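You operate a simulated robot arm through the tools that you are given. There is no shell and no other tool. Be economical: measure what you need, move in short steps, check, and stop when the job is done.

The job below is to be done with a simulated two-armed robot. You get a single attempt, and the scene is never put back.

## Task
Pick up the mug labelled "92" from the top of the tile bench with one hand, pass it to the other hand and put it on the top of the mill bench. Set down upright: mug.

Only the result counts: the job must be done as asked and must still hold three seconds after the hand-in. Knocking over, shifting, dropping, spilling or breaking anything else fails it.

## Robot
Two 7-joint arms with two-finger parallel grippers on one trunk, on a base that drives. Base frame: it is fixed to the floor where the robot stands at the start and does not move with it; the origin is under the middle of the robot, x ahead of it, y to its left, z up. Readings come in mm, rad, newtons and seconds.
The left shoulder is at the start at [124, 171, 1162], the right one opposite. With the tool pointing down near the work surface each hand reaches from about 380 to 900 mm from the robot's upright axis, wherever it stands, measured 20 degrees to its own side. Places, roughly: top of the mill bench [2700, 4800, 800]. Payload 4.4 kg a hand.
The tool frame of a hand sits at the grasp point between the pads (the TCP): z along the fingers, y along the line on which they close. The tips reach 23 mm beyond it. Largest opening 94 mm; finger width 38, thickness 10; the body of the gripper, 54 by 96 mm, starts 39 mm behind the TCP.
Orientation is that of the tool frame in the base frame, as [roll, pitch, yaw] about the fixed x, y, z axes, in that order (R = Rz(yaw) Ry(pitch) Rx(roll)). With the fingers straight down and closing along the base's y, the tool's x points along the base's -x, its y along +y and its z along -z.

## Interface
- The arms move only by the tool step_arm. It takes "left_increments", "right_increments" or both (then of equal length, played together; a hand with none holds still); each is one flat list of numbers, 7 for each row, row after row: the shift along the tool's x, y, z in cm, then the turn, a rotation vector about the tool's x, y, z in degrees, then the gripper command, from -1 (fully open) to 1 (shut), values between in proportion. In form: [dx, dy, dz, ax, ay, az, grip, dx, dy, dz, ax, ay, az, grip, ...]. A call has 1 to 10 rows; each row is the pose to reach, as a shift and turn from the pose commanded when the call began, along the tool's axes at that moment. A row lasts 0.2 s, in which the tool goes at most 50 mm and 0.15 rad; a call with a longer step from one row to the next is refused whole, and so is a gripper value outside its range. Where a pose cannot be reached the arm comes as near as it can. A force on the tool above 40 N (or 10 N above the force at the start of the call, whichever is more), or a blocked arm, ends the call early, and 0.2 s more pass. The fingers move at their own pace (about 72 mm/s each) and stop on an object; they squeeze with about 36 N. The grip force told is the motor's: it shows also when the fingers shut on nothing. Time passes only in rows, and 0.2 s behind the last, so rows that repeat a pose let the fingers close. It gives the time, the measured TCP pose, the force on the tool (base axes), the opening and the grip force at its end, in the units of the frame above (readings bear some noise), with the torque about the TCP (base axes, N m) and any sound that the robot's microphone picked up, and new pictures: "pictures" is both (left out), scene, wrist or none (wrist: the cameras of the hands that moved).
- Cameras (640 x 400 px; columns grow to the right, rows downward): "scene" is now at [243.3, -4.3, 1315.7]; the picture's right is [-0.03, -1.00, 0.00], its down [-0.47, 0.02, -0.88] and it looks along [0.88, -0.03, -0.47] (base axes); focal length 285 px, centre (320, 200). "left" rides on the left gripper at [86, -16, -75] in its tool frame; the picture's right is [0.18, 0.98, 0.00], its down [-0.58, 0.11, -0.81] and it looks along [-0.79, 0.15, 0.59] (tool axes); focal length 243 px, centre (320, 200). "right" rides on the right gripper at [86, 16, -74] in its tool frame; the picture's right is [-0.18, 0.98, 0.00], its down [-0.58, -0.11, -0.81] and it looks along [-0.79, -0.15, 0.59] (tool axes); focal length 243 px, centre (320, 200). There is no depth. A picture from a camera that has moved, and an enlarged one, comes with that camera's place and axes in the base frame and with its lens.
- move_column(by): slides the trunk up (or, below 0, down) by that many mm; the arms and the scene camera ride with it, the base frame stays. It gives what a move gives, with no picture.
- roll_base(legs): drives the robot by 1 to 6 legs, each [ahead, left, turn to the left] in mm, mm and rad, along the robot's own axes; the way and the turn of a leg run together, so that a leg with both is an arc; at most 1500 mm and 3.142 rad a leg. The arms and the cameras ride along, it lands a little off, and it stops where it bumps. It gives what a move gives, and a new picture of the scene camera.
- aim_head(pan, tilt): turns the head with the scene camera to pan (to the left, within 1.396 rad either way) and tilt (down, from -0.506 to 1.204), counted from straight ahead of the robot. It gives what a move gives, and a new picture of the scene camera.
- close_up(camera, box): a new picture of the part [left, top, right, bottom] of that camera's present view, enlarged. The clock stands still meanwhile.
- hand_in(): hands the job in; it is judged then, once.

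Go step by step. Nothing tells you exact positions but the pictures and the camera data: compare them with the known pose of the tool, close in by small moves and look again before you grip or let go. The budget is 120 turns and 260 pictures, counting those below and the enlarged ones. Unless the task says otherwise, let go and move clear before handing in, and close with one line.

The tools are called after "Emit:" as a command line: name --argument value ..., lists and objects as JSON in quotes. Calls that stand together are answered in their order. step_arm: Moves the arms, as the interface text tells. Its arguments: {"type":"object","properties":{"left_increments":{"type":"array"},"right_increments":{"type":"array"},"pictures":{"type":"string","enum":["both","scene","wrist","none"]}},"required":[]} The other tools are called the same way: move_column (by) slides the trunk up or down; roll_base (legs) drives the base; aim_head (pan, tilt) turns the head that bears the scene camera; close_up (camera, box) takes an enlarged picture of a part of a camera's view; hand_in () hands the job in.

At the start:

```text
time_s: 0.0
left_tcp_pos: [553.2, 234.3, 1101.4]
left_orientation: [3.141, 0.001, -3.141]
left_contact_force: [-0.2, 0.1, 0.2]
left_ft_torque: [-0.03, -0.01, -0.01]
left_grip_width: 93.9
left_finger_force: 0.0
right_tcp_pos: [433.7, -149.0, 1066.4]
right_orientation: [-3.141, -0.001, 3.139]
right_contact_force: [0.0, -0.7, -0.3]
right_ft_torque: [-0.02, -0.01, 0.0]
right_grip_width: 94.0
right_finger_force: 0.0
trunk travel left (down, up): [-175.0, 213.0]
robot x, y, heading: [2.5, 2.1, -0.004]
head pan, tilt: [-0.035, 0.492]
```

scene: 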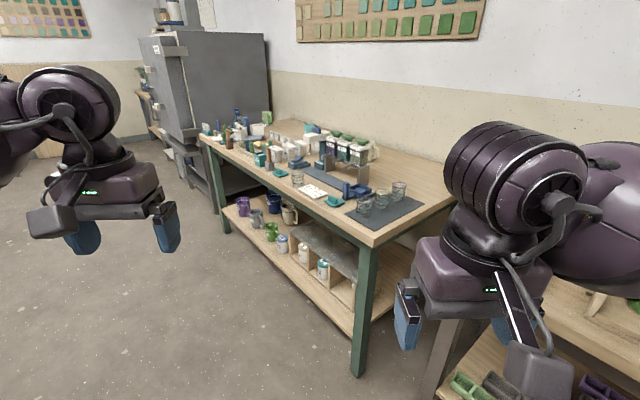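
right: 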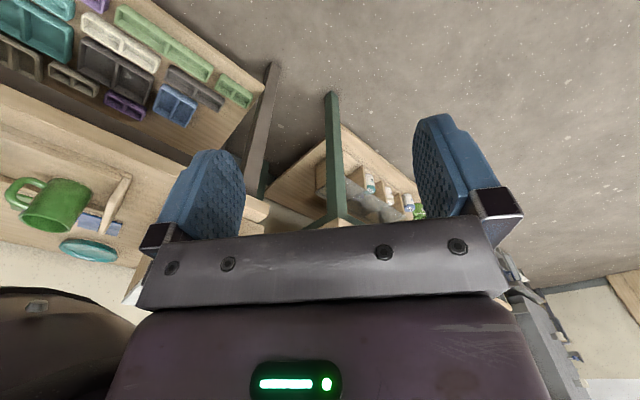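
left: 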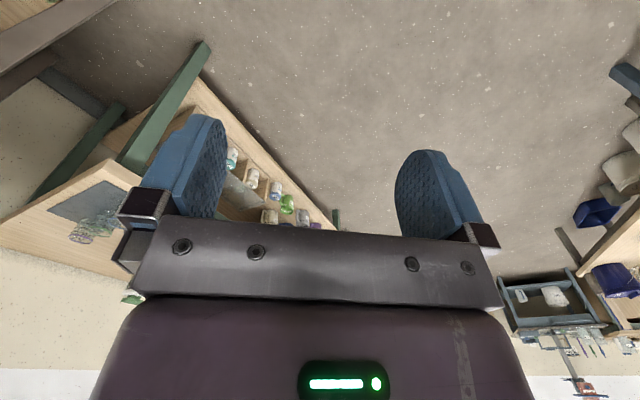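

I see a bench ahead with many small items and another bench to the right with a green mug. I'll look around with the head to find the mug "92".

Emit:
aim_head --pan -1.0 --tilt 0.5

Emit:
aim_head --pan 1.0 --tilt 0.3

Emit:
aim_head --pan 0 --tilt 0.2

Emit:
close_up --camera "scene" --box '[200, 160, 440, 310]'

```text
time_s: 1.2
left_tcp_pos: [552.4, 232.7, 1100.4]
left_orientation: [-3.14, -0.002, 3.141]
left_contact_force: [0.2, 0.5, 0.9]
left_ft_torque: [-0.03, 0.01, -0.01]
left_grip_width: 93.9
left_finger_force: 0.0
right_tcp_pos: [434.4, -150.0, 1066.5]
right_orientation: [3.142, -0.001, -3.14]
right_contact_force: [0.5, 0.2, -0.1]
right_ft_torque: [-0.05, -0.01, -0.02]
right_grip_width: 94.0
right_finger_force: 0.1
trunk travel left (down, up): [-175.0, 213.0]
robot x, y, heading: [2.7, 0.3, 0.0]
head pan, tilt: [-1.0, 0.499]
camera scene: at [201.5, -77.6, 1314.9], right [-0.84, -0.54, 0.0], down [-0.26, 0.4, -0.88], along [0.47, -0.74, -0.48], focal length 285 px, centre (320, 200)
```

scene: 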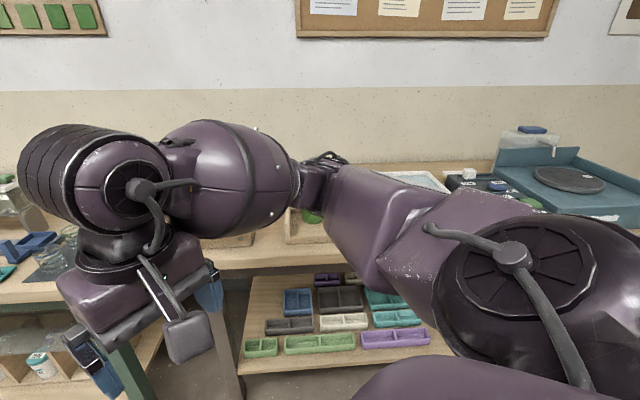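

```text
time_s: 3.2
left_tcp_pos: [552.1, 233.1, 1100.9]
left_orientation: [3.141, -0.001, 3.14]
left_contact_force: [0.0, -0.7, -0.5]
left_ft_torque: [0.0, -0.01, 0.03]
left_grip_width: 94.0
left_finger_force: 0.0
right_tcp_pos: [434.4, -148.8, 1067.5]
right_orientation: [3.141, 0.002, 3.14]
right_contact_force: [-0.2, 0.1, 0.0]
right_ft_torque: [0.01, 0.01, 0.03]
right_grip_width: 93.8
right_finger_force: 0.0
trunk travel left (down, up): [-175.0, 213.0]
robot x, y, heading: [0.5, -2.9, 0.004]
head pan, tilt: [1.0, 0.3]
camera scene: at [202.7, 77.4, 1333.3], right [0.84, -0.54, 0.0], down [-0.16, -0.25, -0.96], along [0.52, 0.8, -0.3], focal length 285 px, centre (320, 200)
```

scene: 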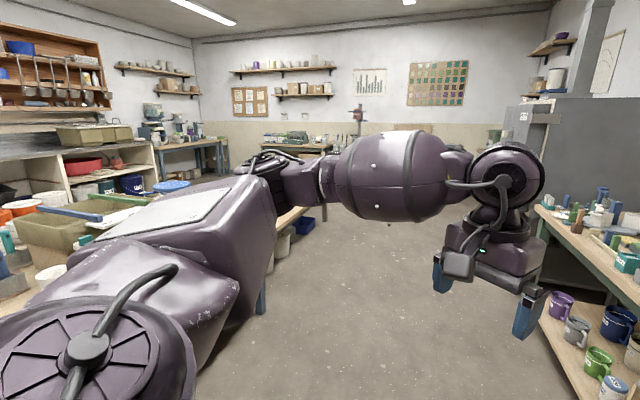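

```text
time_s: 4.4
left_tcp_pos: [550.9, 232.1, 1101.6]
left_orientation: [-3.141, 0.002, -3.14]
left_contact_force: [0.9, -0.2, 0.2]
left_ft_torque: [0.0, 0.04, -0.01]
left_grip_width: 94.3
left_finger_force: 0.1
right_tcp_pos: [434.7, -148.2, 1066.1]
right_orientation: [3.141, 0.0, -3.141]
right_contact_force: [-0.3, -0.4, -0.5]
right_ft_torque: [0.01, 0.01, 0.02]
right_grip_width: 93.7
right_finger_force: 0.1
trunk travel left (down, up): [-175.0, 213.0]
robot x, y, heading: [-1.0, 2.4, -0.0]
head pan, tilt: [0.0, 0.201]
camera scene: at [245.4, -1.0, 1342.6], right [0.0, -1.0, 0.0], down [-0.2, 0.0, -0.98], along [0.98, 0.0, -0.2], focal length 285 px, centre (320, 200)
```

scene: 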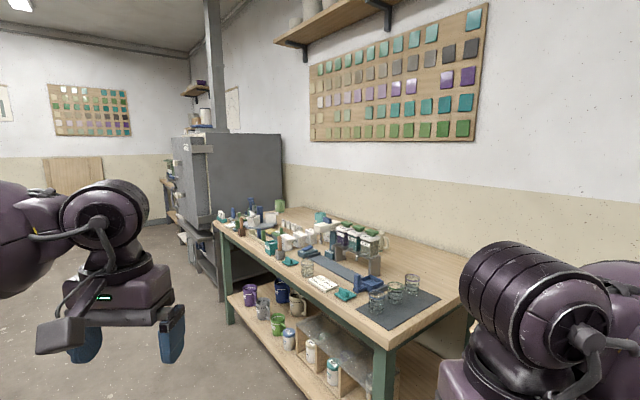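

```text
2.67 times, centred on (320, 235) of scene
camera zoom: at [245.4, -1.0, 1342.6], right [0.0, -1.0, 0.0], down [-0.2, 0.0, -0.98], along [0.98, 0.0, -0.2], focal length 760 px, centre (320, 107)
```

zoom: 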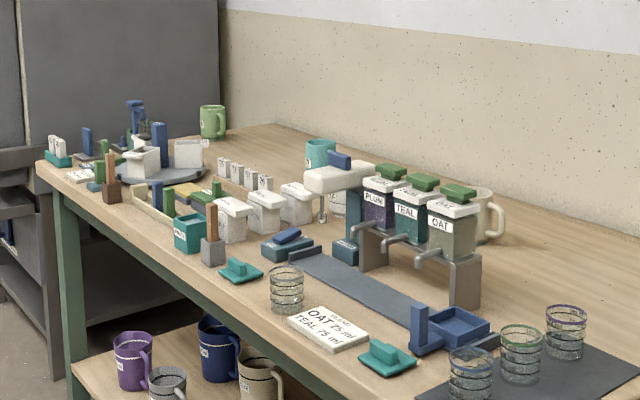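

The front bench carries mugs (green, teal, beige) and the right bench a green one. I'll zoom in and look further right.

Emit:
close_up --camera "scene" --box '[260, 190, 300, 215]'

Emit:
close_up --camera "scene" --box '[300, 200, 396, 260]'

Emit:
close_up --camera "right" --box '[0, 140, 160, 280]'

Emit:
aim_head --pan -1.39 --tilt 0.3

Emit:
aim_head --pan 1.39 --tilt 0.3

```text
16.00 times, centred on (280, 202) of scene
camera zoom: at [245.4, -1.0, 1342.6], right [0.0, -1.0, 0.0], down [-0.2, 0.0, -0.98], along [0.98, 0.0, -0.2], focal length 4562 px, centre (960, 160)
```

zoom: 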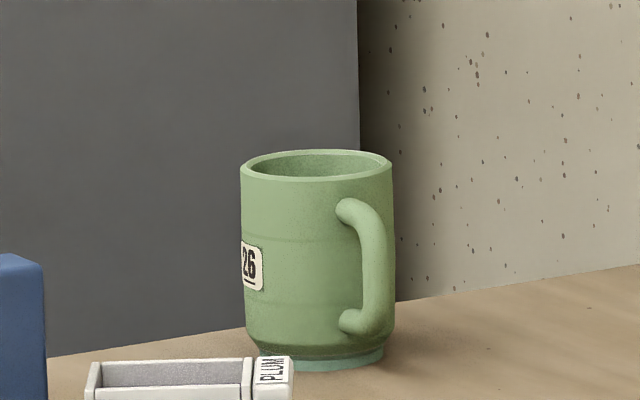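

```text
6.67 times, centred on (348, 230) of scene
camera zoom: at [245.4, -1.0, 1342.6], right [0.0, -1.0, 0.0], down [-0.2, 0.0, -0.98], along [0.98, 0.0, -0.2], focal length 1901 px, centre (133, 0)
```

zoom: 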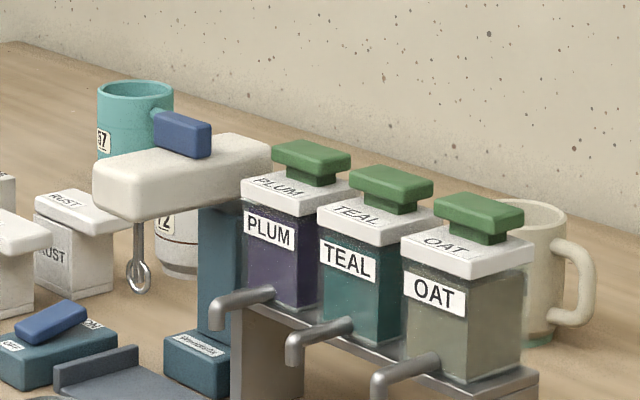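

```text
2.86 times, centred on (80, 210) of right
camera zoom: at [347.6, -131.6, 1141.4], right [0.18, 0.98, 0.0], down [0.58, -0.11, 0.81], along [0.79, -0.15, -0.59], focal length 693 px, centre (1006, 171)
```

zoom: 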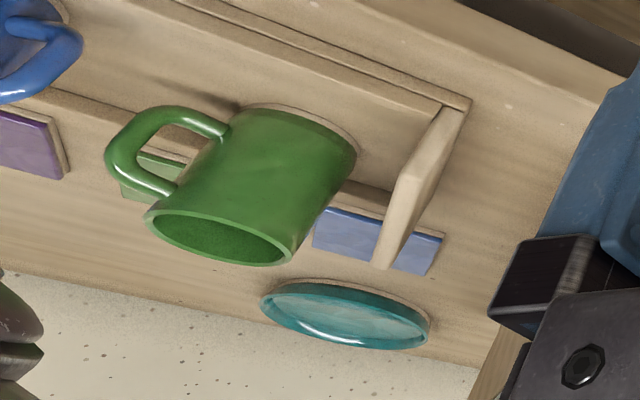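

```text
time_s: 6.0
left_tcp_pos: [553.2, 233.5, 1099.9]
left_orientation: [-3.141, 0.0, 3.142]
left_contact_force: [0.4, -0.2, 0.3]
left_ft_torque: [0.01, -0.03, 0.03]
left_grip_width: 94.0
left_finger_force: 0.2
right_tcp_pos: [434.1, -148.8, 1066.2]
right_orientation: [-3.139, 0.002, 3.141]
right_contact_force: [-0.8, -0.4, 0.0]
right_ft_torque: [0.05, -0.03, 0.01]
right_grip_width: 93.8
right_finger_force: 0.0
trunk travel left (down, up): [-175.0, 213.0]
robot x, y, heading: [-1.6, -1.5, 0.004]
head pan, tilt: [-1.389, 0.3]
camera scene: at [169.2, -92.9, 1333.3], right [-0.98, -0.18, 0.0], down [-0.05, 0.29, -0.96], along [0.17, -0.94, -0.3], focal length 285 px, centre (320, 200)
```

scene: 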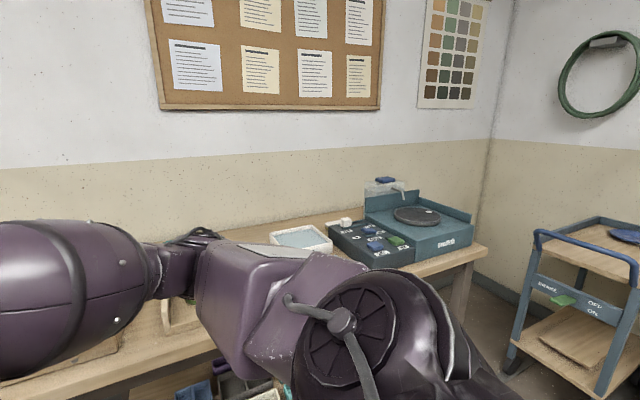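

```text
time_s: 8.4
left_tcp_pos: [552.1, 232.5, 1101.2]
left_orientation: [-3.141, 0.0, 3.14]
left_contact_force: [0.5, -0.2, 0.3]
left_ft_torque: [-0.04, -0.02, 0.01]
left_grip_width: 94.4
left_finger_force: 0.1
right_tcp_pos: [434.5, -149.5, 1065.9]
right_orientation: [3.141, 0.0, 3.141]
right_contact_force: [-0.1, 0.0, 0.1]
right_ft_torque: [0.03, -0.01, -0.01]
right_grip_width: 94.2
right_finger_force: 0.2
trunk travel left (down, up): [-175.0, 213.0]
robot x, y, heading: [0.1, 0.4, 0.0]
head pan, tilt: [1.389, 0.3]
camera scene: at [169.2, 90.7, 1333.3], right [0.98, -0.18, 0.0], down [-0.05, -0.29, -0.96], along [0.17, 0.94, -0.3], focal length 285 px, centre (320, 200)
```

scene: 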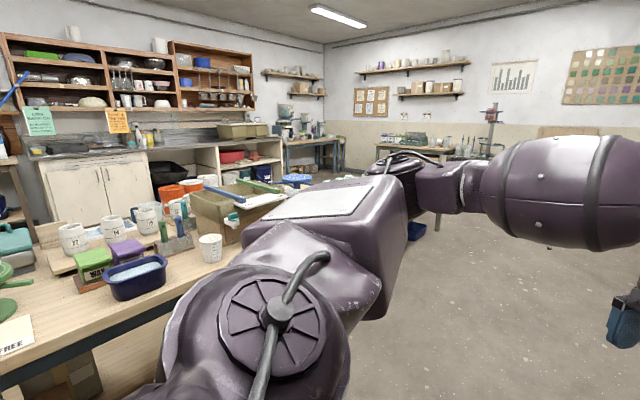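

The right bench has tile-like pieces and mugs; I'll zoom on the left bench for labels, then turn right to see the right bench fully.

Emit:
close_up --camera "scene" --box '[0, 180, 240, 330]'

Emit:
roll_base --legs '[[0, 0, -1.2]]'

Emit:
aim_head --pan 0 --tilt 0.6

```text
2.67 times, centred on (120, 255) of scene
camera zoom: at [169.2, 90.7, 1333.3], right [0.98, -0.18, 0.0], down [-0.05, -0.29, -0.96], along [0.17, 0.94, -0.3], focal length 760 px, centre (853, 53)
```

zoom: 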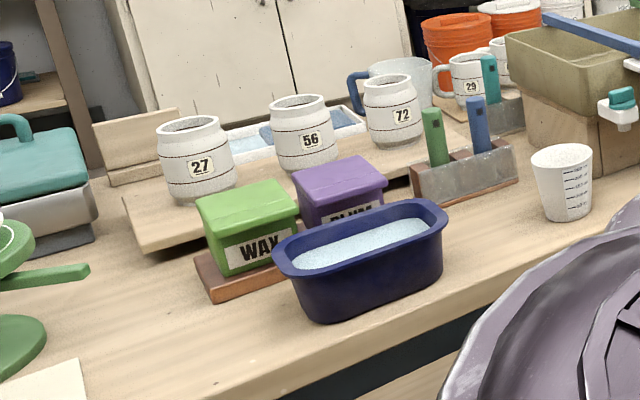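

```text
time_s: 11.8
left_tcp_pos: [426.7, -421.8, 1101.2]
left_orientation: [-3.141, -0.001, 1.961]
left_contact_force: [0.2, 0.0, 0.2]
left_ft_torque: [-0.02, 0.0, 0.0]
left_grip_width: 94.0
left_finger_force: 0.0
right_tcp_pos: [27.4, -457.6, 1066.3]
right_orientation: [3.141, 0.0, 1.96]
right_contact_force: [-0.7, -0.6, 0.3]
right_ft_torque: [0.02, -0.01, -0.03]
right_grip_width: 94.1
right_finger_force: 0.1
trunk travel left (down, up): [-175.0, 213.0]
robot x, y, heading: [2.9, 0.4, -1.182]
head pan, tilt: [1.389, 0.3]
camera scene: at [148.8, -123.0, 1333.4], right [0.21, -0.98, 0.0], down [-0.29, -0.06, -0.96], along [0.93, 0.2, -0.3], focal length 285 px, centre (320, 200)
```

scene: 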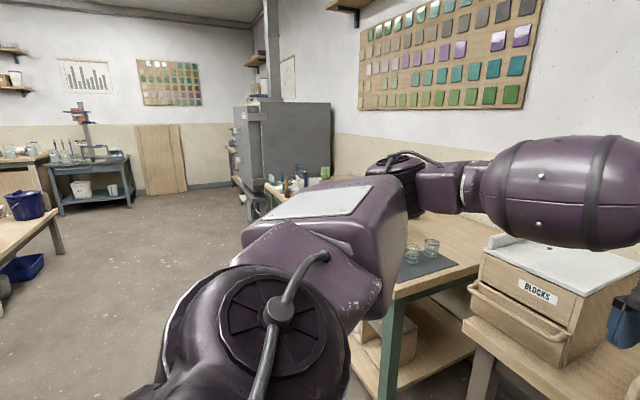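

```text
time_s: 13.3
left_tcp_pos: [427.3, -422.2, 1100.7]
left_orientation: [-3.141, 0.0, 1.962]
left_contact_force: [0.4, -0.2, 0.0]
left_ft_torque: [-0.02, -0.01, 0.02]
left_grip_width: 94.0
left_finger_force: 0.1
right_tcp_pos: [27.7, -458.9, 1066.4]
right_orientation: [-3.14, 0.001, 1.964]
right_contact_force: [-0.1, 0.2, 0.3]
right_ft_torque: [0.01, 0.0, -0.02]
right_grip_width: 93.9
right_finger_force: 0.1
trunk travel left (down, up): [-175.0, 213.0]
robot x, y, heading: [2.6, -4.2, -1.178]
head pan, tilt: [0.0, 0.6]
camera scene: at [91.5, -224.0, 1305.9], right [-0.92, -0.38, 0.0], down [-0.22, 0.52, -0.83], along [0.32, -0.76, -0.56], focal length 285 px, centre (320, 200)
```

scene: 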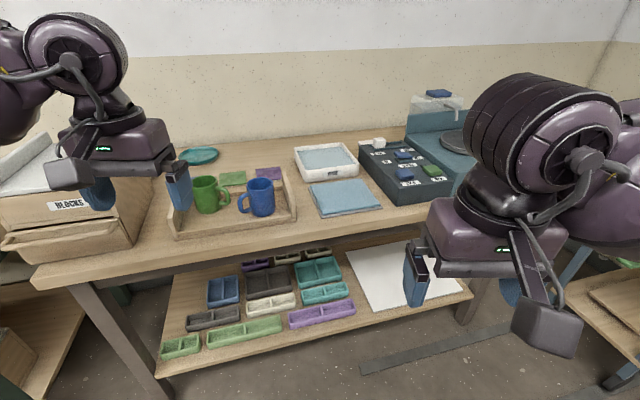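

Emit:
close_up --camera "scene" --box '[160, 130, 400, 280]'

Emit:
close_up --camera "left" --box '[0, 0, 640, 400]'

Emit:
close_up --camera "right" --box '[0, 0, 640, 400]'

```text
2.67 times, centred on (280, 205) of scene
camera zoom: at [91.5, -224.0, 1305.9], right [-0.92, -0.38, 0.0], down [-0.22, 0.52, -0.83], along [0.32, -0.76, -0.56], focal length 760 px, centre (427, 187)
```

zoom: 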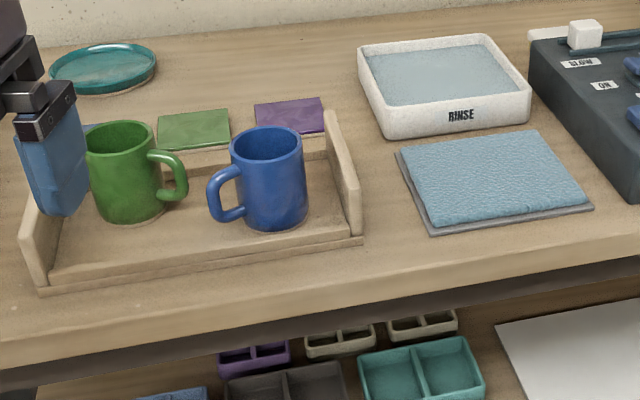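

```text
1.00 times, centred on (320, 200) of left (not enlarged: the box is as wide or as high as the picture)
camera zoom: at [377.0, -348.6, 1175.3], right [0.84, 0.55, 0.0], down [0.32, -0.5, 0.81], along [0.44, -0.68, -0.59], focal length 243 px, centre (320, 200)
```

zoom: 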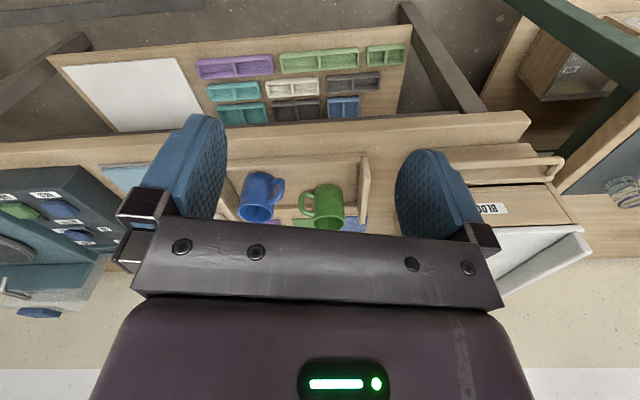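

```text
1.00 times, centred on (320, 200) of right (not enlarged: the box is as wide or as high as the picture)
camera zoom: at [9.5, -370.8, 1141.4], right [0.98, 0.2, 0.0], down [0.12, -0.58, 0.81], along [0.16, -0.79, -0.59], focal length 243 px, centre (320, 200)
```

zoom: 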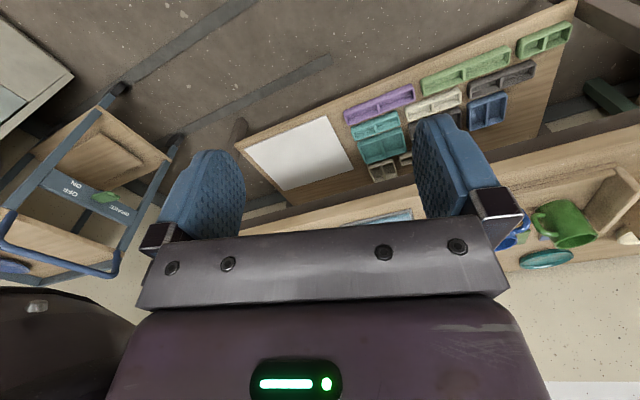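

Two unlabelled-looking mugs (green, blue) stand in a tray on this bench, with the bench edge about 0.77 m from me. I'll square up to it, roll 180 mm nearer and look at the mugs' hidden sides with the left wrist camera.

Emit:
roll_base --legs '[[0, 0, 0.19], [180, 0, 0]]'

```text
time_s: 15.5
left_tcp_pos: [597.0, -488.4, 1100.6]
left_orientation: [-3.142, 0.0, 2.149]
left_contact_force: [0.1, -0.1, -0.7]
left_ft_torque: [0.05, 0.01, 0.04]
left_grip_width: 94.0
left_finger_force: 0.1
right_tcp_pos: [211.3, -598.9, 1065.9]
right_orientation: [-3.141, 0.001, 2.147]
right_contact_force: [1.0, 0.1, 0.1]
right_ft_torque: [-0.04, 0.04, 0.01]
right_grip_width: 94.1
right_finger_force: 0.0
trunk travel left (down, up): [-175.0, 213.0]
robot x, y, heading: [99.6, -152.1, -0.998]
head pan, tilt: [0.0, 0.6]
camera scene: at [230.8, -356.3, 1305.8], right [-0.84, -0.55, 0.0], down [-0.31, 0.47, -0.82], along [0.45, -0.69, -0.57], focal length 285 px, centre (320, 200)
```

scene: 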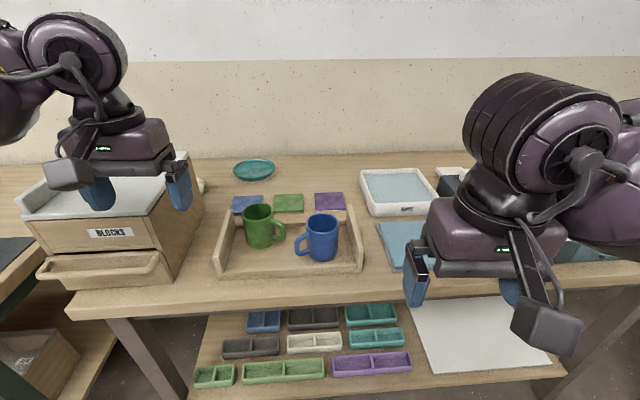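

Blue mug is about 750 mm ahead, green 790 ahead and 145 to the left. I'll swing the left wrist camera round to the left side of the mugs.

Emit:
step_arm --left_increments '[-2.2, 0.6, 0, 0, 0, 8.5, -1, -4.4, 1.2, 0, 0, 0, 17, -1, -6.6, 1.8, 0, 0, 0, 25.5, -1, -8.8, 2.4, 0, 0, 0, 34, -1, -11, 3, 0, 0, 0, 42.5, -1, -13.2, 3.6, 0, 0, 0, 51, -1, -15.4, 4, 0, 0, 0, 59.5, -1, -17.6, 4, 0, 0, 0, 68, -1, -20, 4, 0, 0, 0, 76.5, -1, -22, 4, 0, 0, 0, 85, -1]' --pictures "both"

```text
time_s: 17.7
left_tcp_pos: [513.2, -559.4, 1057.0]
left_orientation: [3.02, -0.034, 0.901]
left_contact_force: [-1.1, -0.3, -0.7]
left_ft_torque: [0.06, -0.05, 0.02]
left_grip_width: 94.3
left_finger_force: 0.0
left hand out of reach, approached as far as the arm can: row 5, 6, 7, 8, 9, 10
right_tcp_pos: [207.9, -600.8, 1065.7]
right_orientation: [3.137, -0.001, 2.145]
right_contact_force: [-0.2, -0.6, -0.7]
right_ft_torque: [0.01, -0.07, 0.02]
right_grip_width: 94.0
right_finger_force: 0.1
trunk travel left (down, up): [-175.0, 213.0]
robot x, y, heading: [97.3, -151.9, -0.99]
head pan, tilt: [0.0, 0.6]
camera scene: at [226.7, -358.6, 1305.7], right [-0.84, -0.54, 0.0], down [-0.3, 0.48, -0.82], along [0.45, -0.69, -0.57], focal length 285 px, centre (320, 200)
camera left: at [544.6, -478.9, 1133.6], right [0.88, -0.47, 0.13], down [-0.37, -0.48, 0.79], along [-0.31, -0.74, -0.6], focal length 243 px, centre (320, 200)
```

scene: 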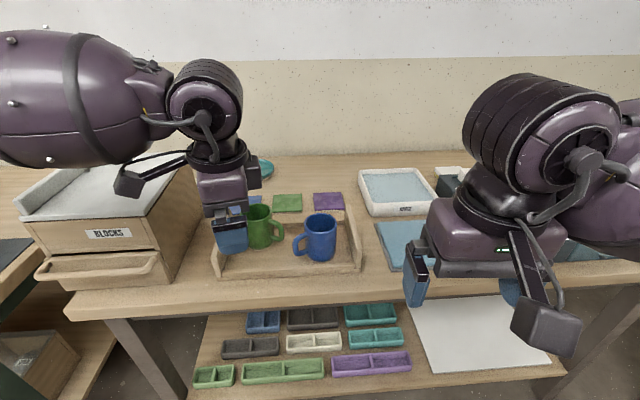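
left: 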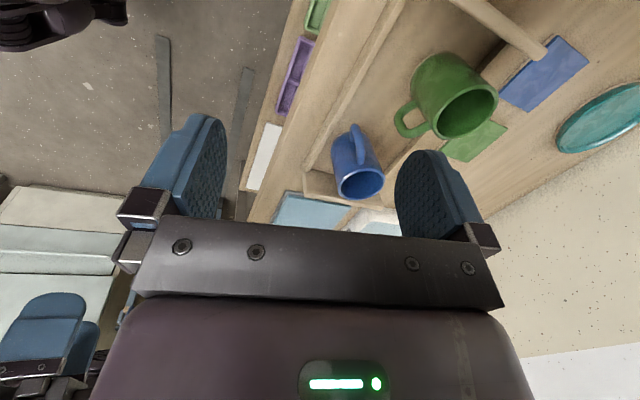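

No label visible from this side, and the hand's reach at this height is short. I'll restore the left hand's attitude, raise the trunk to gain reach and try again.

Emit:
move_column --by 200

Emit:
step_arm --left_increments '[0, 0, 3, 0, 0, 0, -1, 0, 0, 6, 0, 0, 0, -1, 0, 0, 9, 0, 0, 0, -1, 0, 0, 12, 0, 0, 0, -1, 0, 0, 15, 0, 0, 0, -1, 0, 0, 17, 0, 0, 0, -1, 0, 0, 19, 0, 0, 0, -1]' --pictures "wrist"

```text
time_s: 19.9
left_tcp_pos: [483.7, -504.2, 1394.5]
left_orientation: [2.745, 0.061, 0.902]
left_contact_force: [0.4, 0.1, -0.6]
left_ft_torque: [0.02, -0.02, 0.0]
left_grip_width: 94.0
left_finger_force: 0.1
right_tcp_pos: [210.8, -598.1, 1265.6]
right_orientation: [-3.141, -0.001, 2.148]
right_contact_force: [0.6, 0.3, -1.0]
right_ft_torque: [0.01, 0.0, 0.01]
right_grip_width: 94.0
right_finger_force: 0.2
trunk travel left (down, up): [-375.0, 13.0]
robot x, y, heading: [100.8, -153.7, -0.997]
head pan, tilt: [0.0, 0.6]
```

```text
time_s: 21.5
left_tcp_pos: [535.4, -560.2, 1218.9]
left_orientation: [2.746, 0.064, 0.901]
left_contact_force: [0.0, 0.2, 0.2]
left_ft_torque: [0.01, -0.04, 0.0]
left_grip_width: 94.3
left_finger_force: 0.1
right_tcp_pos: [211.6, -598.4, 1265.7]
right_orientation: [3.141, 0.001, 2.145]
right_contact_force: [0.1, -0.5, -0.6]
right_ft_torque: [0.0, 0.02, -0.01]
right_grip_width: 94.0
right_finger_force: 0.0
trunk travel left (down, up): [-375.0, 13.0]
robot x, y, heading: [98.1, -155.9, -0.994]
head pan, tilt: [0.0, 0.6]
camera left: at [555.7, -461.7, 1276.1], right [0.84, -0.4, 0.37], down [-0.5, -0.28, 0.82], along [-0.22, -0.87, -0.44], focal length 243 px, centre (320, 200)
```

left: 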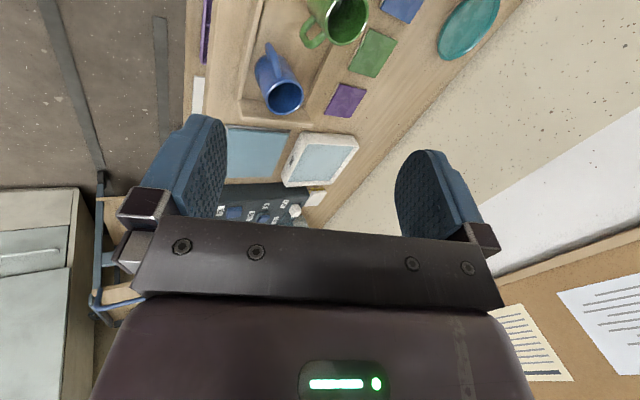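

I'll straighten the left hand, lower it and push it out beyond the left side of the mugs.

Emit:
step_arm --left_increments '[1.2, 1.9, 3.4, 2.8, -0.7, 3.6, -1, 2.4, 3.8, 6.8, 5.6, -1.4, 7.2, -1, 3.6, 5.7, 10.2, 8.4, -2.1, 10.8, -1, 4.8, 7.6, 13.6, 11.2, -2.8, 14.4, -1, 6, 9.5, 17, 14, -3.5, 18, -1, 7.2, 11.4, 20.5, 16.8, -4.2, 21.6, -1, 8.4, 13.2, 24, 19.6, -5, 25.2, -1, 9.4, 14.8, 27.3, 22.6, -5.7, 28.6, -1]' --pictures "both"

```text
time_s: 23.3
left_tcp_pos: [625.6, -496.7, 942.9]
left_orientation: [2.871, 0.057, 0.439]
left_contact_force: [1.0, 0.3, -0.5]
left_ft_torque: [0.0, 0.03, 0.0]
left_grip_width: 94.0
left_finger_force: 0.0
left hand out of reach, approached as far as the arm can: row 1, 2, 3, 4, 5, 6, 7, 8
right_tcp_pos: [213.6, -597.6, 1266.5]
right_orientation: [-3.141, -0.001, 2.147]
right_contact_force: [0.2, -0.1, -0.4]
right_ft_torque: [-0.03, 0.02, -0.01]
right_grip_width: 93.7
right_finger_force: 0.0
trunk travel left (down, up): [-375.0, 13.0]
robot x, y, heading: [100.6, -153.4, -0.99]
head pan, tilt: [0.0, 0.6]
camera scene: at [181.7, -275.5, 1516.0], right [-0.84, -0.55, 0.0], down [-0.31, 0.47, -0.82], along [0.45, -0.69, -0.57], focal length 285 px, centre (320, 200)
camera left: at [691.2, -426.4, 1005.4], right [0.58, -0.77, 0.25], down [-0.53, -0.13, 0.84], along [-0.61, -0.62, -0.48], focal length 243 px, centre (320, 200)
```

scene: 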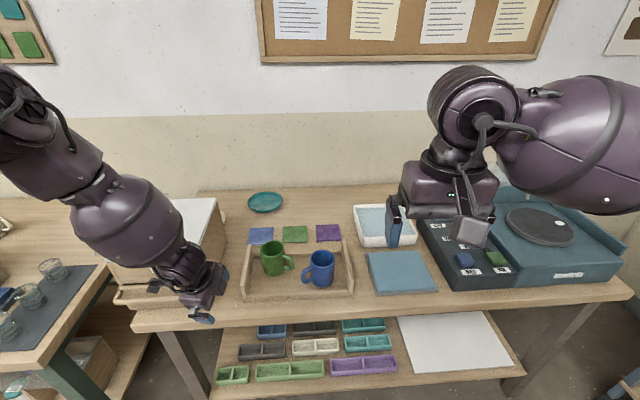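
left: 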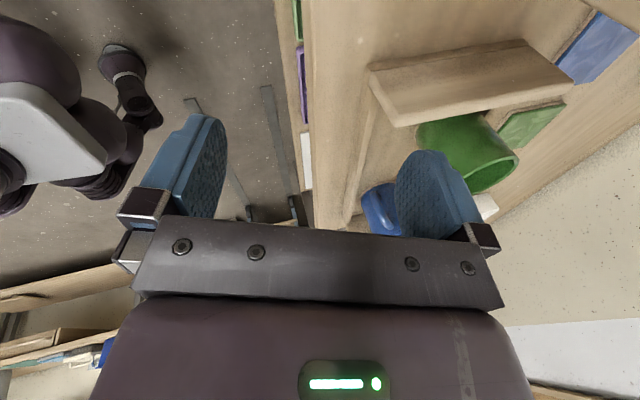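

The label isn't visible from the front-left either. I'll lift and untwist the left hand, then try the opposite twist (camera looking from the right/back), which should be freer for this arm.

Emit:
step_arm --left_increments '[0, 0, -4, 0, 0, 0, -1, 0, 0, -8, 0, 0, -8, -1, 0, 0, -12, 0, 0, -16, -1, 0, 0, -16, 0, 0, -24, -1, 0, 0, -20, 0, 0, -32, -1, 0, 0, -24, 0, 0, -40, -1, 0, 0, -26, 0, 0, -48, -1, 0, 0, -26, 0, 0, -56, -1, 0, 0, -26, 0, 0, -64, -1, 0, 0, -26, 0, 0, -72, -1]' --pictures "none"

```text
time_s: 25.5
left_tcp_pos: [609.9, -423.8, 1198.6]
left_orientation: [3.107, 0.274, 1.702]
left_contact_force: [-0.3, -1.2, 0.0]
left_ft_torque: [-0.01, -0.01, 0.05]
left_grip_width: 94.0
left_finger_force: 0.1
right_tcp_pos: [211.0, -598.5, 1265.7]
right_orientation: [-3.14, 0.0, 2.146]
right_contact_force: [0.1, 0.7, 0.4]
right_ft_torque: [0.0, 0.0, -0.04]
right_grip_width: 93.7
right_finger_force: 0.0
trunk travel left (down, up): [-375.0, 13.0]
robot x, y, heading: [98.9, -150.0, -0.993]
head pan, tilt: [0.0, 0.6]
```

Next: move the right hand aside to the right and swing the left hand over with its camera on the right side of the mugs.

Emit:
step_arm --right_increments '[0, -4, 0, 0, 0, 0, -1, 0, -8, 0, 0, 0, 0, -1, 0, -12, 0, 0, 0, 0, -1, 0, -16, 0, 0, 0, 0, -1, 0, -20, 0, 0, 0, 0, -1]' --left_increments '[0, 0, 0, 0, 7.8, 0, -1, 0, 0, 0, 0, 15.7, 0, -1, 0, 0, 0, -1, 15.7, -8, -1, 0, 0, 0, -2.2, 15.7, -16, -1, 0, 0, 0, -3.3, 15.7, -24, -1]' --pictures "none"

Emit:
step_arm --left_increments '[-2, -3, 2, 0, 0, -8, -1, -4, -6, 4, 0, 0, -16, -1, -6, -9, 6, 0, 0, -24, -1, -8, -12, 8, 0, 0, -32, -1, -10, -15, 10, 0, 0, -40, -1, -12, -18, 12, 0, 0, -48, -1, -14, -21, 13, 0, 0, -56, -1, -16, -24, 13, 0, 0, -64, -1, -18, -27, 13, 0, 0, -72, -1]' --pictures "both"

```text
time_s: 26.7
left_tcp_pos: [608.4, -423.8, 1198.2]
left_orientation: [3.112, 0.012, 2.134]
left_contact_force: [0.0, 0.4, -1.0]
left_ft_torque: [-0.01, -0.02, 0.02]
left_grip_width: 94.1
left_finger_force: 0.0
right_tcp_pos: [41.2, -708.0, 1266.1]
right_orientation: [3.141, 0.0, 2.149]
right_contact_force: [0.2, 0.2, 0.4]
right_ft_torque: [-0.03, -0.05, -0.01]
right_grip_width: 94.1
right_finger_force: 0.1
trunk travel left (down, up): [-375.0, 13.0]
robot x, y, heading: [99.1, -151.7, -0.999]
head pan, tilt: [0.0, 0.6]
```

```text
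time_s: 28.7
left_tcp_pos: [478.7, -720.4, 1063.3]
left_orientation: [-3.14, 0.033, -2.893]
left_contact_force: [-0.3, -0.3, 0.3]
left_ft_torque: [0.02, 0.01, 0.03]
left_grip_width: 93.7
left_finger_force: 0.1
right_tcp_pos: [42.0, -708.9, 1267.2]
right_orientation: [3.139, 0.0, 2.148]
right_contact_force: [0.1, 0.5, 0.2]
right_ft_torque: [-0.03, -0.03, -0.06]
right_grip_width: 94.0
right_finger_force: 0.1
trunk travel left (down, up): [-375.0, 13.0]
robot x, y, heading: [102.1, -152.2, -0.994]
head pan, tilt: [0.0, 0.6]
camera scene: at [176.6, -276.4, 1516.2], right [-0.84, -0.55, 0.0], down [-0.31, 0.47, -0.82], along [0.45, -0.69, -0.57], focal length 285 px, centre (320, 200)
camera left: at [394.7, -757.5, 1134.3], right [-0.42, 0.91, -0.01], down [0.51, 0.24, 0.82], along [0.75, 0.34, -0.57], focal length 243 px, centre (320, 200)
```

scene: 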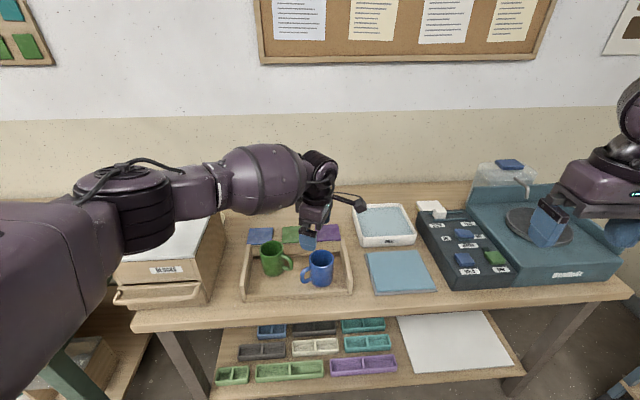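
left: 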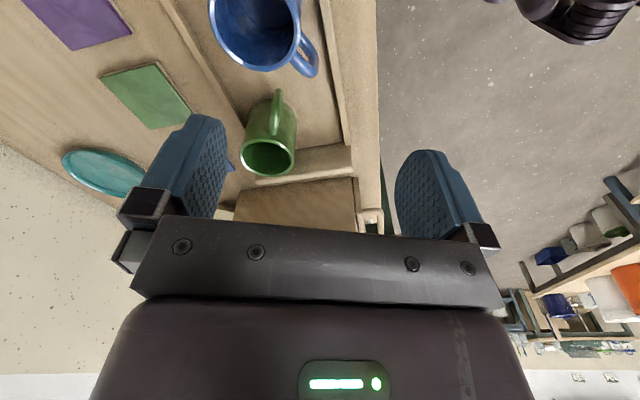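

This twist works. I'll rotate further and push out so the camera sees the mugs from the right-rear.

Emit:
step_arm --left_increments '[1.2, -1.8, 0, 0, 0, -8, -1, 2.4, -3.6, 0, 0, 0, -16, -1, 3.6, -5.4, 0, 0, 0, -24, -1, 4.8, -7.2, 0, 0, 0, -32, -1, 6, -9, 0, 0, 0, -40, -1, 6.9, -10.8, 0, 0, 0, -48, -1]' --pictures "wrist"

```text
time_s: 30.1
left_tcp_pos: [434.7, -773.6, 1050.8]
left_orientation: [-3.115, 0.022, -2.058]
left_contact_force: [-0.2, -0.6, 0.5]
left_ft_torque: [0.0, -0.01, 0.0]
left_grip_width: 94.0
left_finger_force: 0.0
left hand out of reach, approached as far as the arm can: row 3, 4, 5, 6
right_tcp_pos: [40.7, -709.2, 1267.0]
right_orientation: [3.139, 0.001, 2.147]
right_contact_force: [0.0, 0.1, -0.6]
right_ft_torque: [0.01, -0.03, 0.04]
right_grip_width: 93.9
right_finger_force: 0.0
trunk travel left (down, up): [-375.0, 13.0]
robot x, y, heading: [100.8, -154.5, -0.995]
head pan, tilt: [0.0, 0.6]
camera left: at [405.2, -859.1, 1122.5], right [-0.95, 0.3, -0.03], down [0.15, 0.56, 0.81], along [0.26, 0.77, -0.58], focal length 243 px, centre (320, 200)
```

left: 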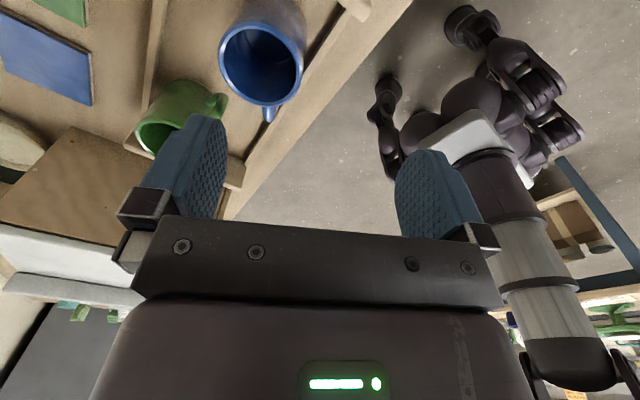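

Emit:
close_up --camera "left" --box '[130, 0, 330, 125]'

```text
3.20 times, centred on (230, 62) of left
camera zoom: at [405.2, -859.1, 1122.5], right [-0.95, 0.3, -0.03], down [0.15, 0.56, 0.81], along [0.26, 0.77, -0.58], focal length 776 px, centre (608, 640)
```

zoom: 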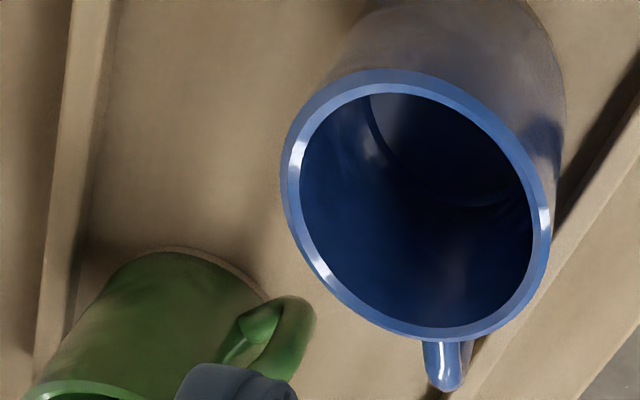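

Neither mug here shows a label on the sides I can see, and this bench (sanding blocks, rinse, wheel) looks like a grinding bench rather than a tile bench. I'll tuck the left hand back and survey the other benches.

Emit:
step_arm --left_increments '[0, 0, -4, 0, 0, 0, -1, 0, 0, -8, 0, 0, 8, -1, 0, 0, -12, 0, 0, 16, -1, 0, 0, -14, 0, 0, 24, -1, 0, 0, -14, 0, 0, 32, -1, 0, 0, -14, 0, 0, 40, -1, 0, 0, -14, 0, 0, 48, -1, 0, 0, -14, 0, 0, 56, -1, 0, 0, -14, 0, 0, 64, -1]' --pictures "none"

Emit:
step_arm --left_increments '[4, 1, 0, 0, 0, 8, -1, 8, 2, 0, 0, 0, 16, -1, 10, 4, 0, 0, 0, 24, -1, 12, 8, 0, 0, 0, 32, -1, 14, 12, 0, 0, 0, 40, -1, 14, 16, 0, 0, 0, 48, -1, 14, 20, 0, 0, 0, 56, -1, 14, 24, 0, 0, 0, 56, -1, 14, 28, 0, 0, 0, 56, -1, 14, 32, 0, 0, 0, 56, -1]' --pictures "scene"

```text
time_s: 32.1
left_tcp_pos: [433.0, -776.9, 1189.8]
left_orientation: [3.133, 0.031, 3.105]
left_contact_force: [-0.4, 0.4, -0.2]
left_ft_torque: [0.01, -0.01, 0.0]
left_grip_width: 94.2
left_finger_force: 0.1
right_tcp_pos: [41.3, -706.6, 1267.2]
right_orientation: [-3.141, -0.002, 2.148]
right_contact_force: [0.1, -0.3, -0.8]
right_ft_torque: [-0.01, -0.04, -0.03]
right_grip_width: 93.9
right_finger_force: 0.0
trunk travel left (down, up): [-375.0, 13.0]
robot x, y, heading: [98.9, -155.0, -0.995]
head pan, tilt: [0.0, 0.6]
```

```text
time_s: 34.3
left_tcp_pos: [304.5, -450.5, 1187.9]
left_orientation: [3.114, 0.011, 2.131]
left_contact_force: [-1.1, -0.4, -0.6]
left_ft_torque: [0.04, 0.05, 0.0]
left_grip_width: 94.0
left_finger_force: 0.1
right_tcp_pos: [43.0, -706.7, 1267.4]
right_orientation: [3.141, -0.001, 2.147]
right_contact_force: [-0.8, 0.2, 0.1]
right_ft_torque: [0.02, 0.02, 0.01]
right_grip_width: 93.8
right_finger_force: 0.1
trunk travel left (down, up): [-375.0, 13.0]
robot x, y, heading: [99.5, -151.1, -0.993]
head pan, tilt: [0.0, 0.6]
camera scene: at [178.6, -274.1, 1516.3], right [-0.84, -0.55, 0.0], down [-0.31, 0.47, -0.83], along [0.45, -0.69, -0.56], focal length 285 px, centre (320, 200)
```

scene: 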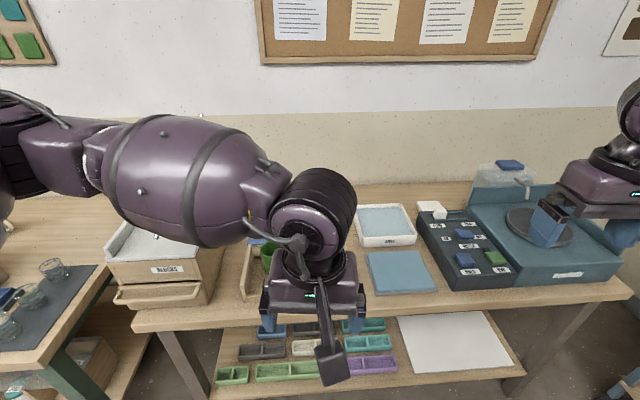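

I'll move the left hand back to its side, then back up and strafe left along the glaze bench to read its mugs.

Emit:
step_arm --left_increments '[0, 4, 0, 0, 0, 0, -1, 0, 8, 0, 0, 0, 0, -1, 0, 12, 0, 0, 0, 0, -1, 0, 16, 0, 0, 0, 0, -1, 0, 20, 0, 0, 0, 0, -1]' --right_increments '[0, 2, 0, 0, 0, 0, -1, 0, 4, 0, 0, 0, 0, -1, 0, 6, 0, 0, 0, 0, -1, 0, 8, 0, 0, 0, 0, -1, 0, 10, 0, 0, 0, 0, -1]' --pictures "none"

Emit:
roll_base --legs '[[-150, 0, 0], [0, 1100, 0]]'

```text
time_s: 35.5
left_tcp_pos: [473.8, -344.0, 1191.2]
left_orientation: [3.113, 0.013, 2.13]
left_contact_force: [0.0, 0.6, 0.4]
left_ft_torque: [0.0, 0.0, 0.0]
left_grip_width: 93.9
left_finger_force: 0.1
right_tcp_pos: [127.1, -650.3, 1267.7]
right_orientation: [-3.141, -0.001, 2.147]
right_contact_force: [0.7, 0.1, 0.2]
right_ft_torque: [-0.02, 0.02, 0.02]
right_grip_width: 93.9
right_finger_force: 0.0
trunk travel left (down, up): [-375.0, 13.0]
robot x, y, heading: [100.5, -148.5, -0.997]
head pan, tilt: [0.0, 0.6]
```

```text
time_s: 46.2
left_tcp_pos: [1299.1, 363.0, 1191.2]
left_orientation: [3.112, 0.013, 2.127]
left_contact_force: [0.5, -0.1, -0.5]
left_ft_torque: [0.0, -0.01, 0.03]
left_grip_width: 94.1
left_finger_force: 0.1
right_tcp_pos: [951.0, 57.8, 1267.7]
right_orientation: [3.141, -0.001, 2.143]
right_contact_force: [-0.4, 0.1, 0.0]
right_ft_torque: [0.0, -0.04, 0.02]
right_grip_width: 93.8
right_finger_force: 0.1
trunk travel left (down, up): [-375.0, 13.0]
robot x, y, heading: [927.9, 558.3, -1.003]
head pan, tilt: [0.0, 0.6]
camera scene: at [1003.9, 435.2, 1516.2], right [-0.84, -0.54, 0.0], down [-0.31, 0.47, -0.83], along [0.45, -0.69, -0.56], focal length 285 px, centre (320, 200)
```

scene: 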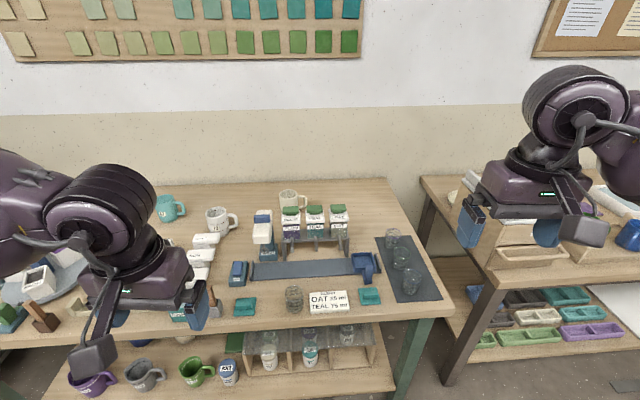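

Emit:
close_up --camera "scene" --box '[130, 170, 322, 290]'

Emit:
close_up --camera "scene" --box '[50, 320, 210, 400]'

Emit:
aim_head --pan 0.5 --tilt 0.5

```text
3.33 times, centred on (226, 230) of scene
camera zoom: at [1003.9, 435.2, 1516.2], right [-0.84, -0.54, 0.0], down [-0.31, 0.47, -0.83], along [0.45, -0.69, -0.56], focal length 950 px, centre (633, 100)
```

zoom: 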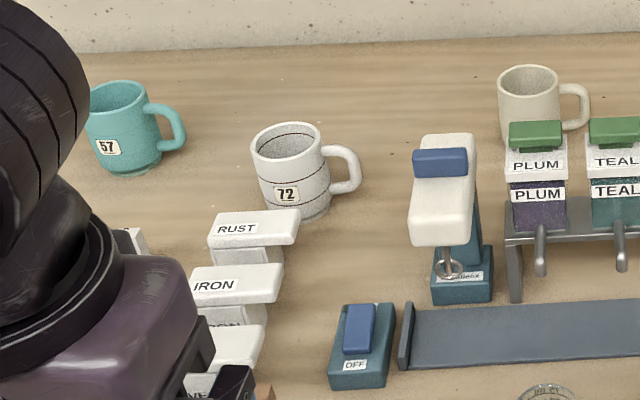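

```text
4.00 times, centred on (130, 360) of scene
camera zoom: at [1003.9, 435.2, 1516.2], right [-0.84, -0.54, 0.0], down [-0.31, 0.47, -0.83], along [0.45, -0.69, -0.56], focal length 1140 px, centre (1080, -440)
```

zoom: 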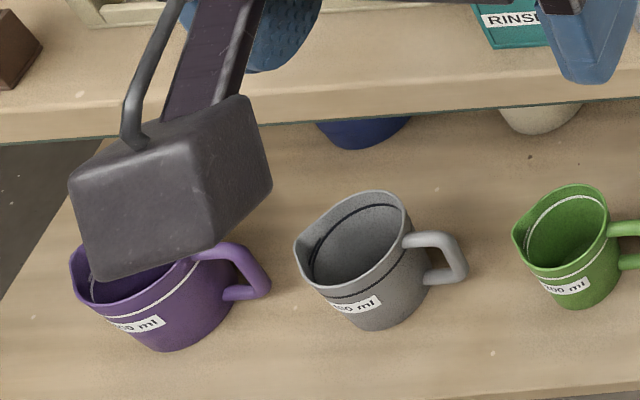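

```text
time_s: 47.2
left_tcp_pos: [1299.1, 362.6, 1190.9]
left_orientation: [3.112, 0.012, 2.126]
left_contact_force: [1.1, 0.3, 0.2]
left_ft_torque: [0.0, 0.05, 0.01]
left_grip_width: 93.9
left_finger_force: 0.0
right_tcp_pos: [951.1, 57.9, 1267.1]
right_orientation: [3.142, 0.0, 2.143]
right_contact_force: [0.5, -0.1, 0.1]
right_ft_torque: [0.02, 0.04, -0.02]
right_grip_width: 94.2
right_finger_force: 0.1
trunk travel left (down, up): [-375.0, 13.0]
robot x, y, heading: [927.5, 557.1, -0.997]
head pan, tilt: [0.499, 0.499]
camera scene: at [1035.7, 465.8, 1525.3], right [-0.48, -0.88, 0.0], down [-0.42, 0.23, -0.88], along [0.77, -0.42, -0.48], focal length 285 px, centre (320, 200)
```

scene: 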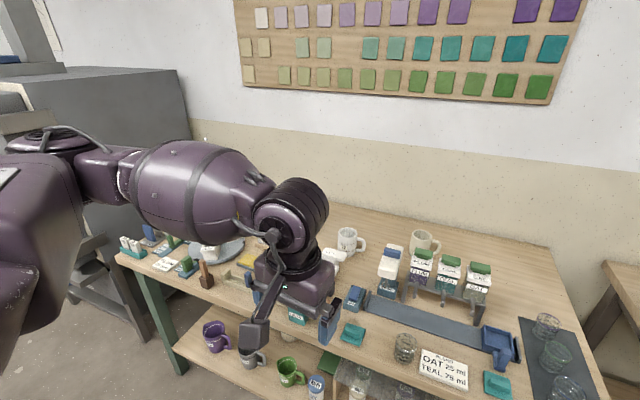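

Emit:
close_up --camera "scene" --box '[320, 210, 480, 310]'

Emit:
close_up --camera "right" --box '[0, 0, 640, 400]'

Emit:
close_up --camera "left" --box '[0, 0, 640, 400]'

```text
4.00 times, centred on (400, 260) of scene
camera zoom: at [1035.7, 465.8, 1525.3], right [-0.48, -0.88, 0.0], down [-0.42, 0.23, -0.88], along [0.77, -0.42, -0.48], focal length 1140 px, centre (0, -40)
```

zoom: 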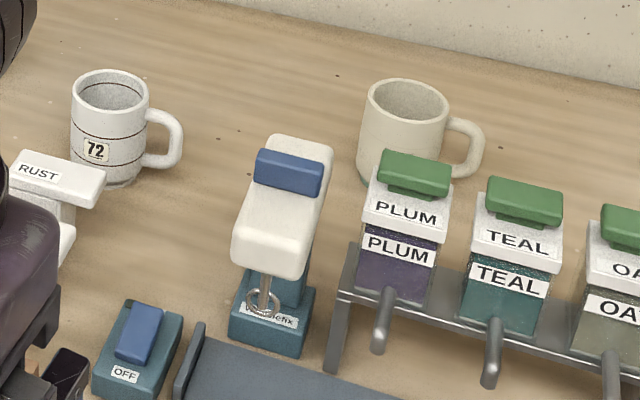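

```text
1.00 times, centred on (320, 200) of right (not enlarged: the box is as wide or as high as the picture)
camera zoom: at [917.6, 140.8, 1341.9], right [0.93, 0.38, 0.0], down [0.22, -0.55, 0.81], along [0.3, -0.75, -0.59], focal length 243 px, centre (320, 200)
```

zoom: 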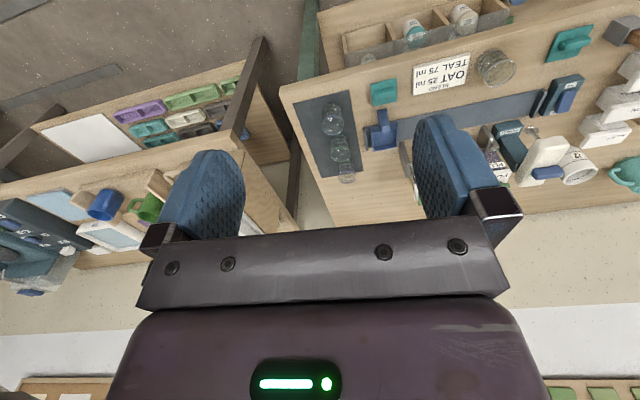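

```text
1.00 times, centred on (320, 200) of left (not enlarged: the box is as wide or as high as the picture)
camera zoom: at [1235.9, 427.0, 1264.1], right [0.74, 0.67, 0.03], down [0.37, -0.44, 0.82], along [0.56, -0.59, -0.58], focal length 243 px, centre (320, 200)
```

zoom: 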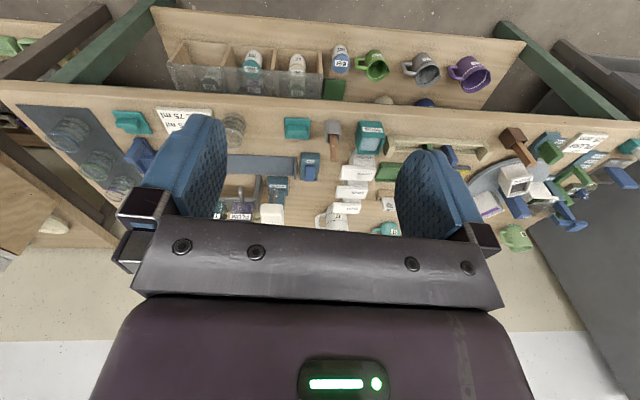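

The glaze bench under the tile boards carries mugs 57, 72, 26 and a beige one whose label is hidden behind the jar rack; this seems to be the tile bench. I'll square up and move closer to view the beige mug's label with a wrist camera.

Emit:
roll_base --legs '[[0, 0, 0.1], [0, -130, 0], [170, 0, 0]]'

Emit:
aim_head --pan 0 --tilt 0.6

```text
time_s: 50.6
left_tcp_pos: [1321.1, 184.3, 1190.7]
left_orientation: [3.111, 0.012, 2.224]
left_contact_force: [0.2, -0.2, 0.1]
left_ft_torque: [-0.01, 0.01, 0.02]
left_grip_width: 94.1
left_finger_force: 0.1
right_tcp_pos: [1004.0, -153.2, 1266.9]
right_orientation: [3.141, -0.002, 2.24]
right_contact_force: [-1.0, 0.6, -0.3]
right_ft_torque: [-0.01, -0.01, 0.0]
right_grip_width: 94.2
right_finger_force: 0.2
trunk travel left (down, up): [-375.0, 13.0]
robot x, y, heading: [929.5, 341.5, -0.901]
head pan, tilt: [0.499, 0.499]
camera scene: at [1048.5, 261.0, 1525.2], right [-0.39, -0.92, 0.0], down [-0.44, 0.19, -0.88], along [0.81, -0.34, -0.48], focal length 285 px, centre (320, 200)
```

scene: 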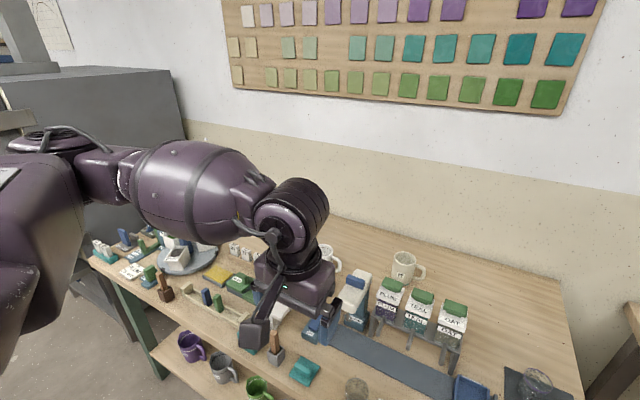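

```text
time_s: 51.5
left_tcp_pos: [1320.2, 186.0, 1191.2]
left_orientation: [3.112, 0.012, 2.225]
left_contact_force: [-0.3, 0.0, -0.2]
left_ft_torque: [0.02, 0.03, -0.01]
left_grip_width: 94.0
left_finger_force: 0.1
right_tcp_pos: [1003.6, -151.8, 1266.3]
right_orientation: [3.14, 0.0, 2.241]
right_contact_force: [-0.1, 0.2, 0.5]
right_ft_torque: [0.02, -0.03, -0.01]
right_grip_width: 94.1
right_finger_force: 0.1
trunk travel left (down, up): [-375.0, 13.0]
robot x, y, heading: [929.3, 339.6, -0.895]
head pan, tilt: [0.0, 0.6]
camera scene: at [1019.2, 228.1, 1516.2], right [-0.78, -0.62, 0.0], down [-0.35, 0.44, -0.83], along [0.51, -0.65, -0.56], focal length 285 px, centre (320, 200)
```

scene: 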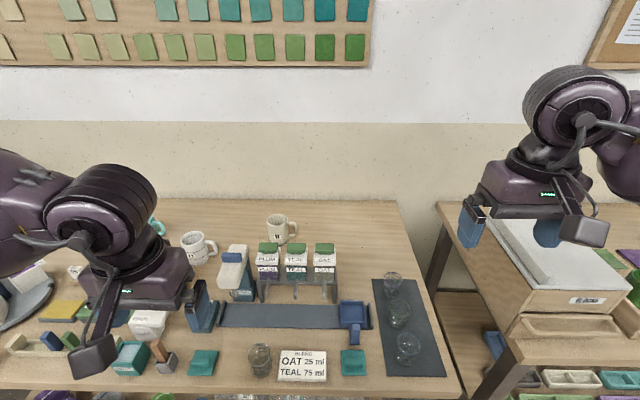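

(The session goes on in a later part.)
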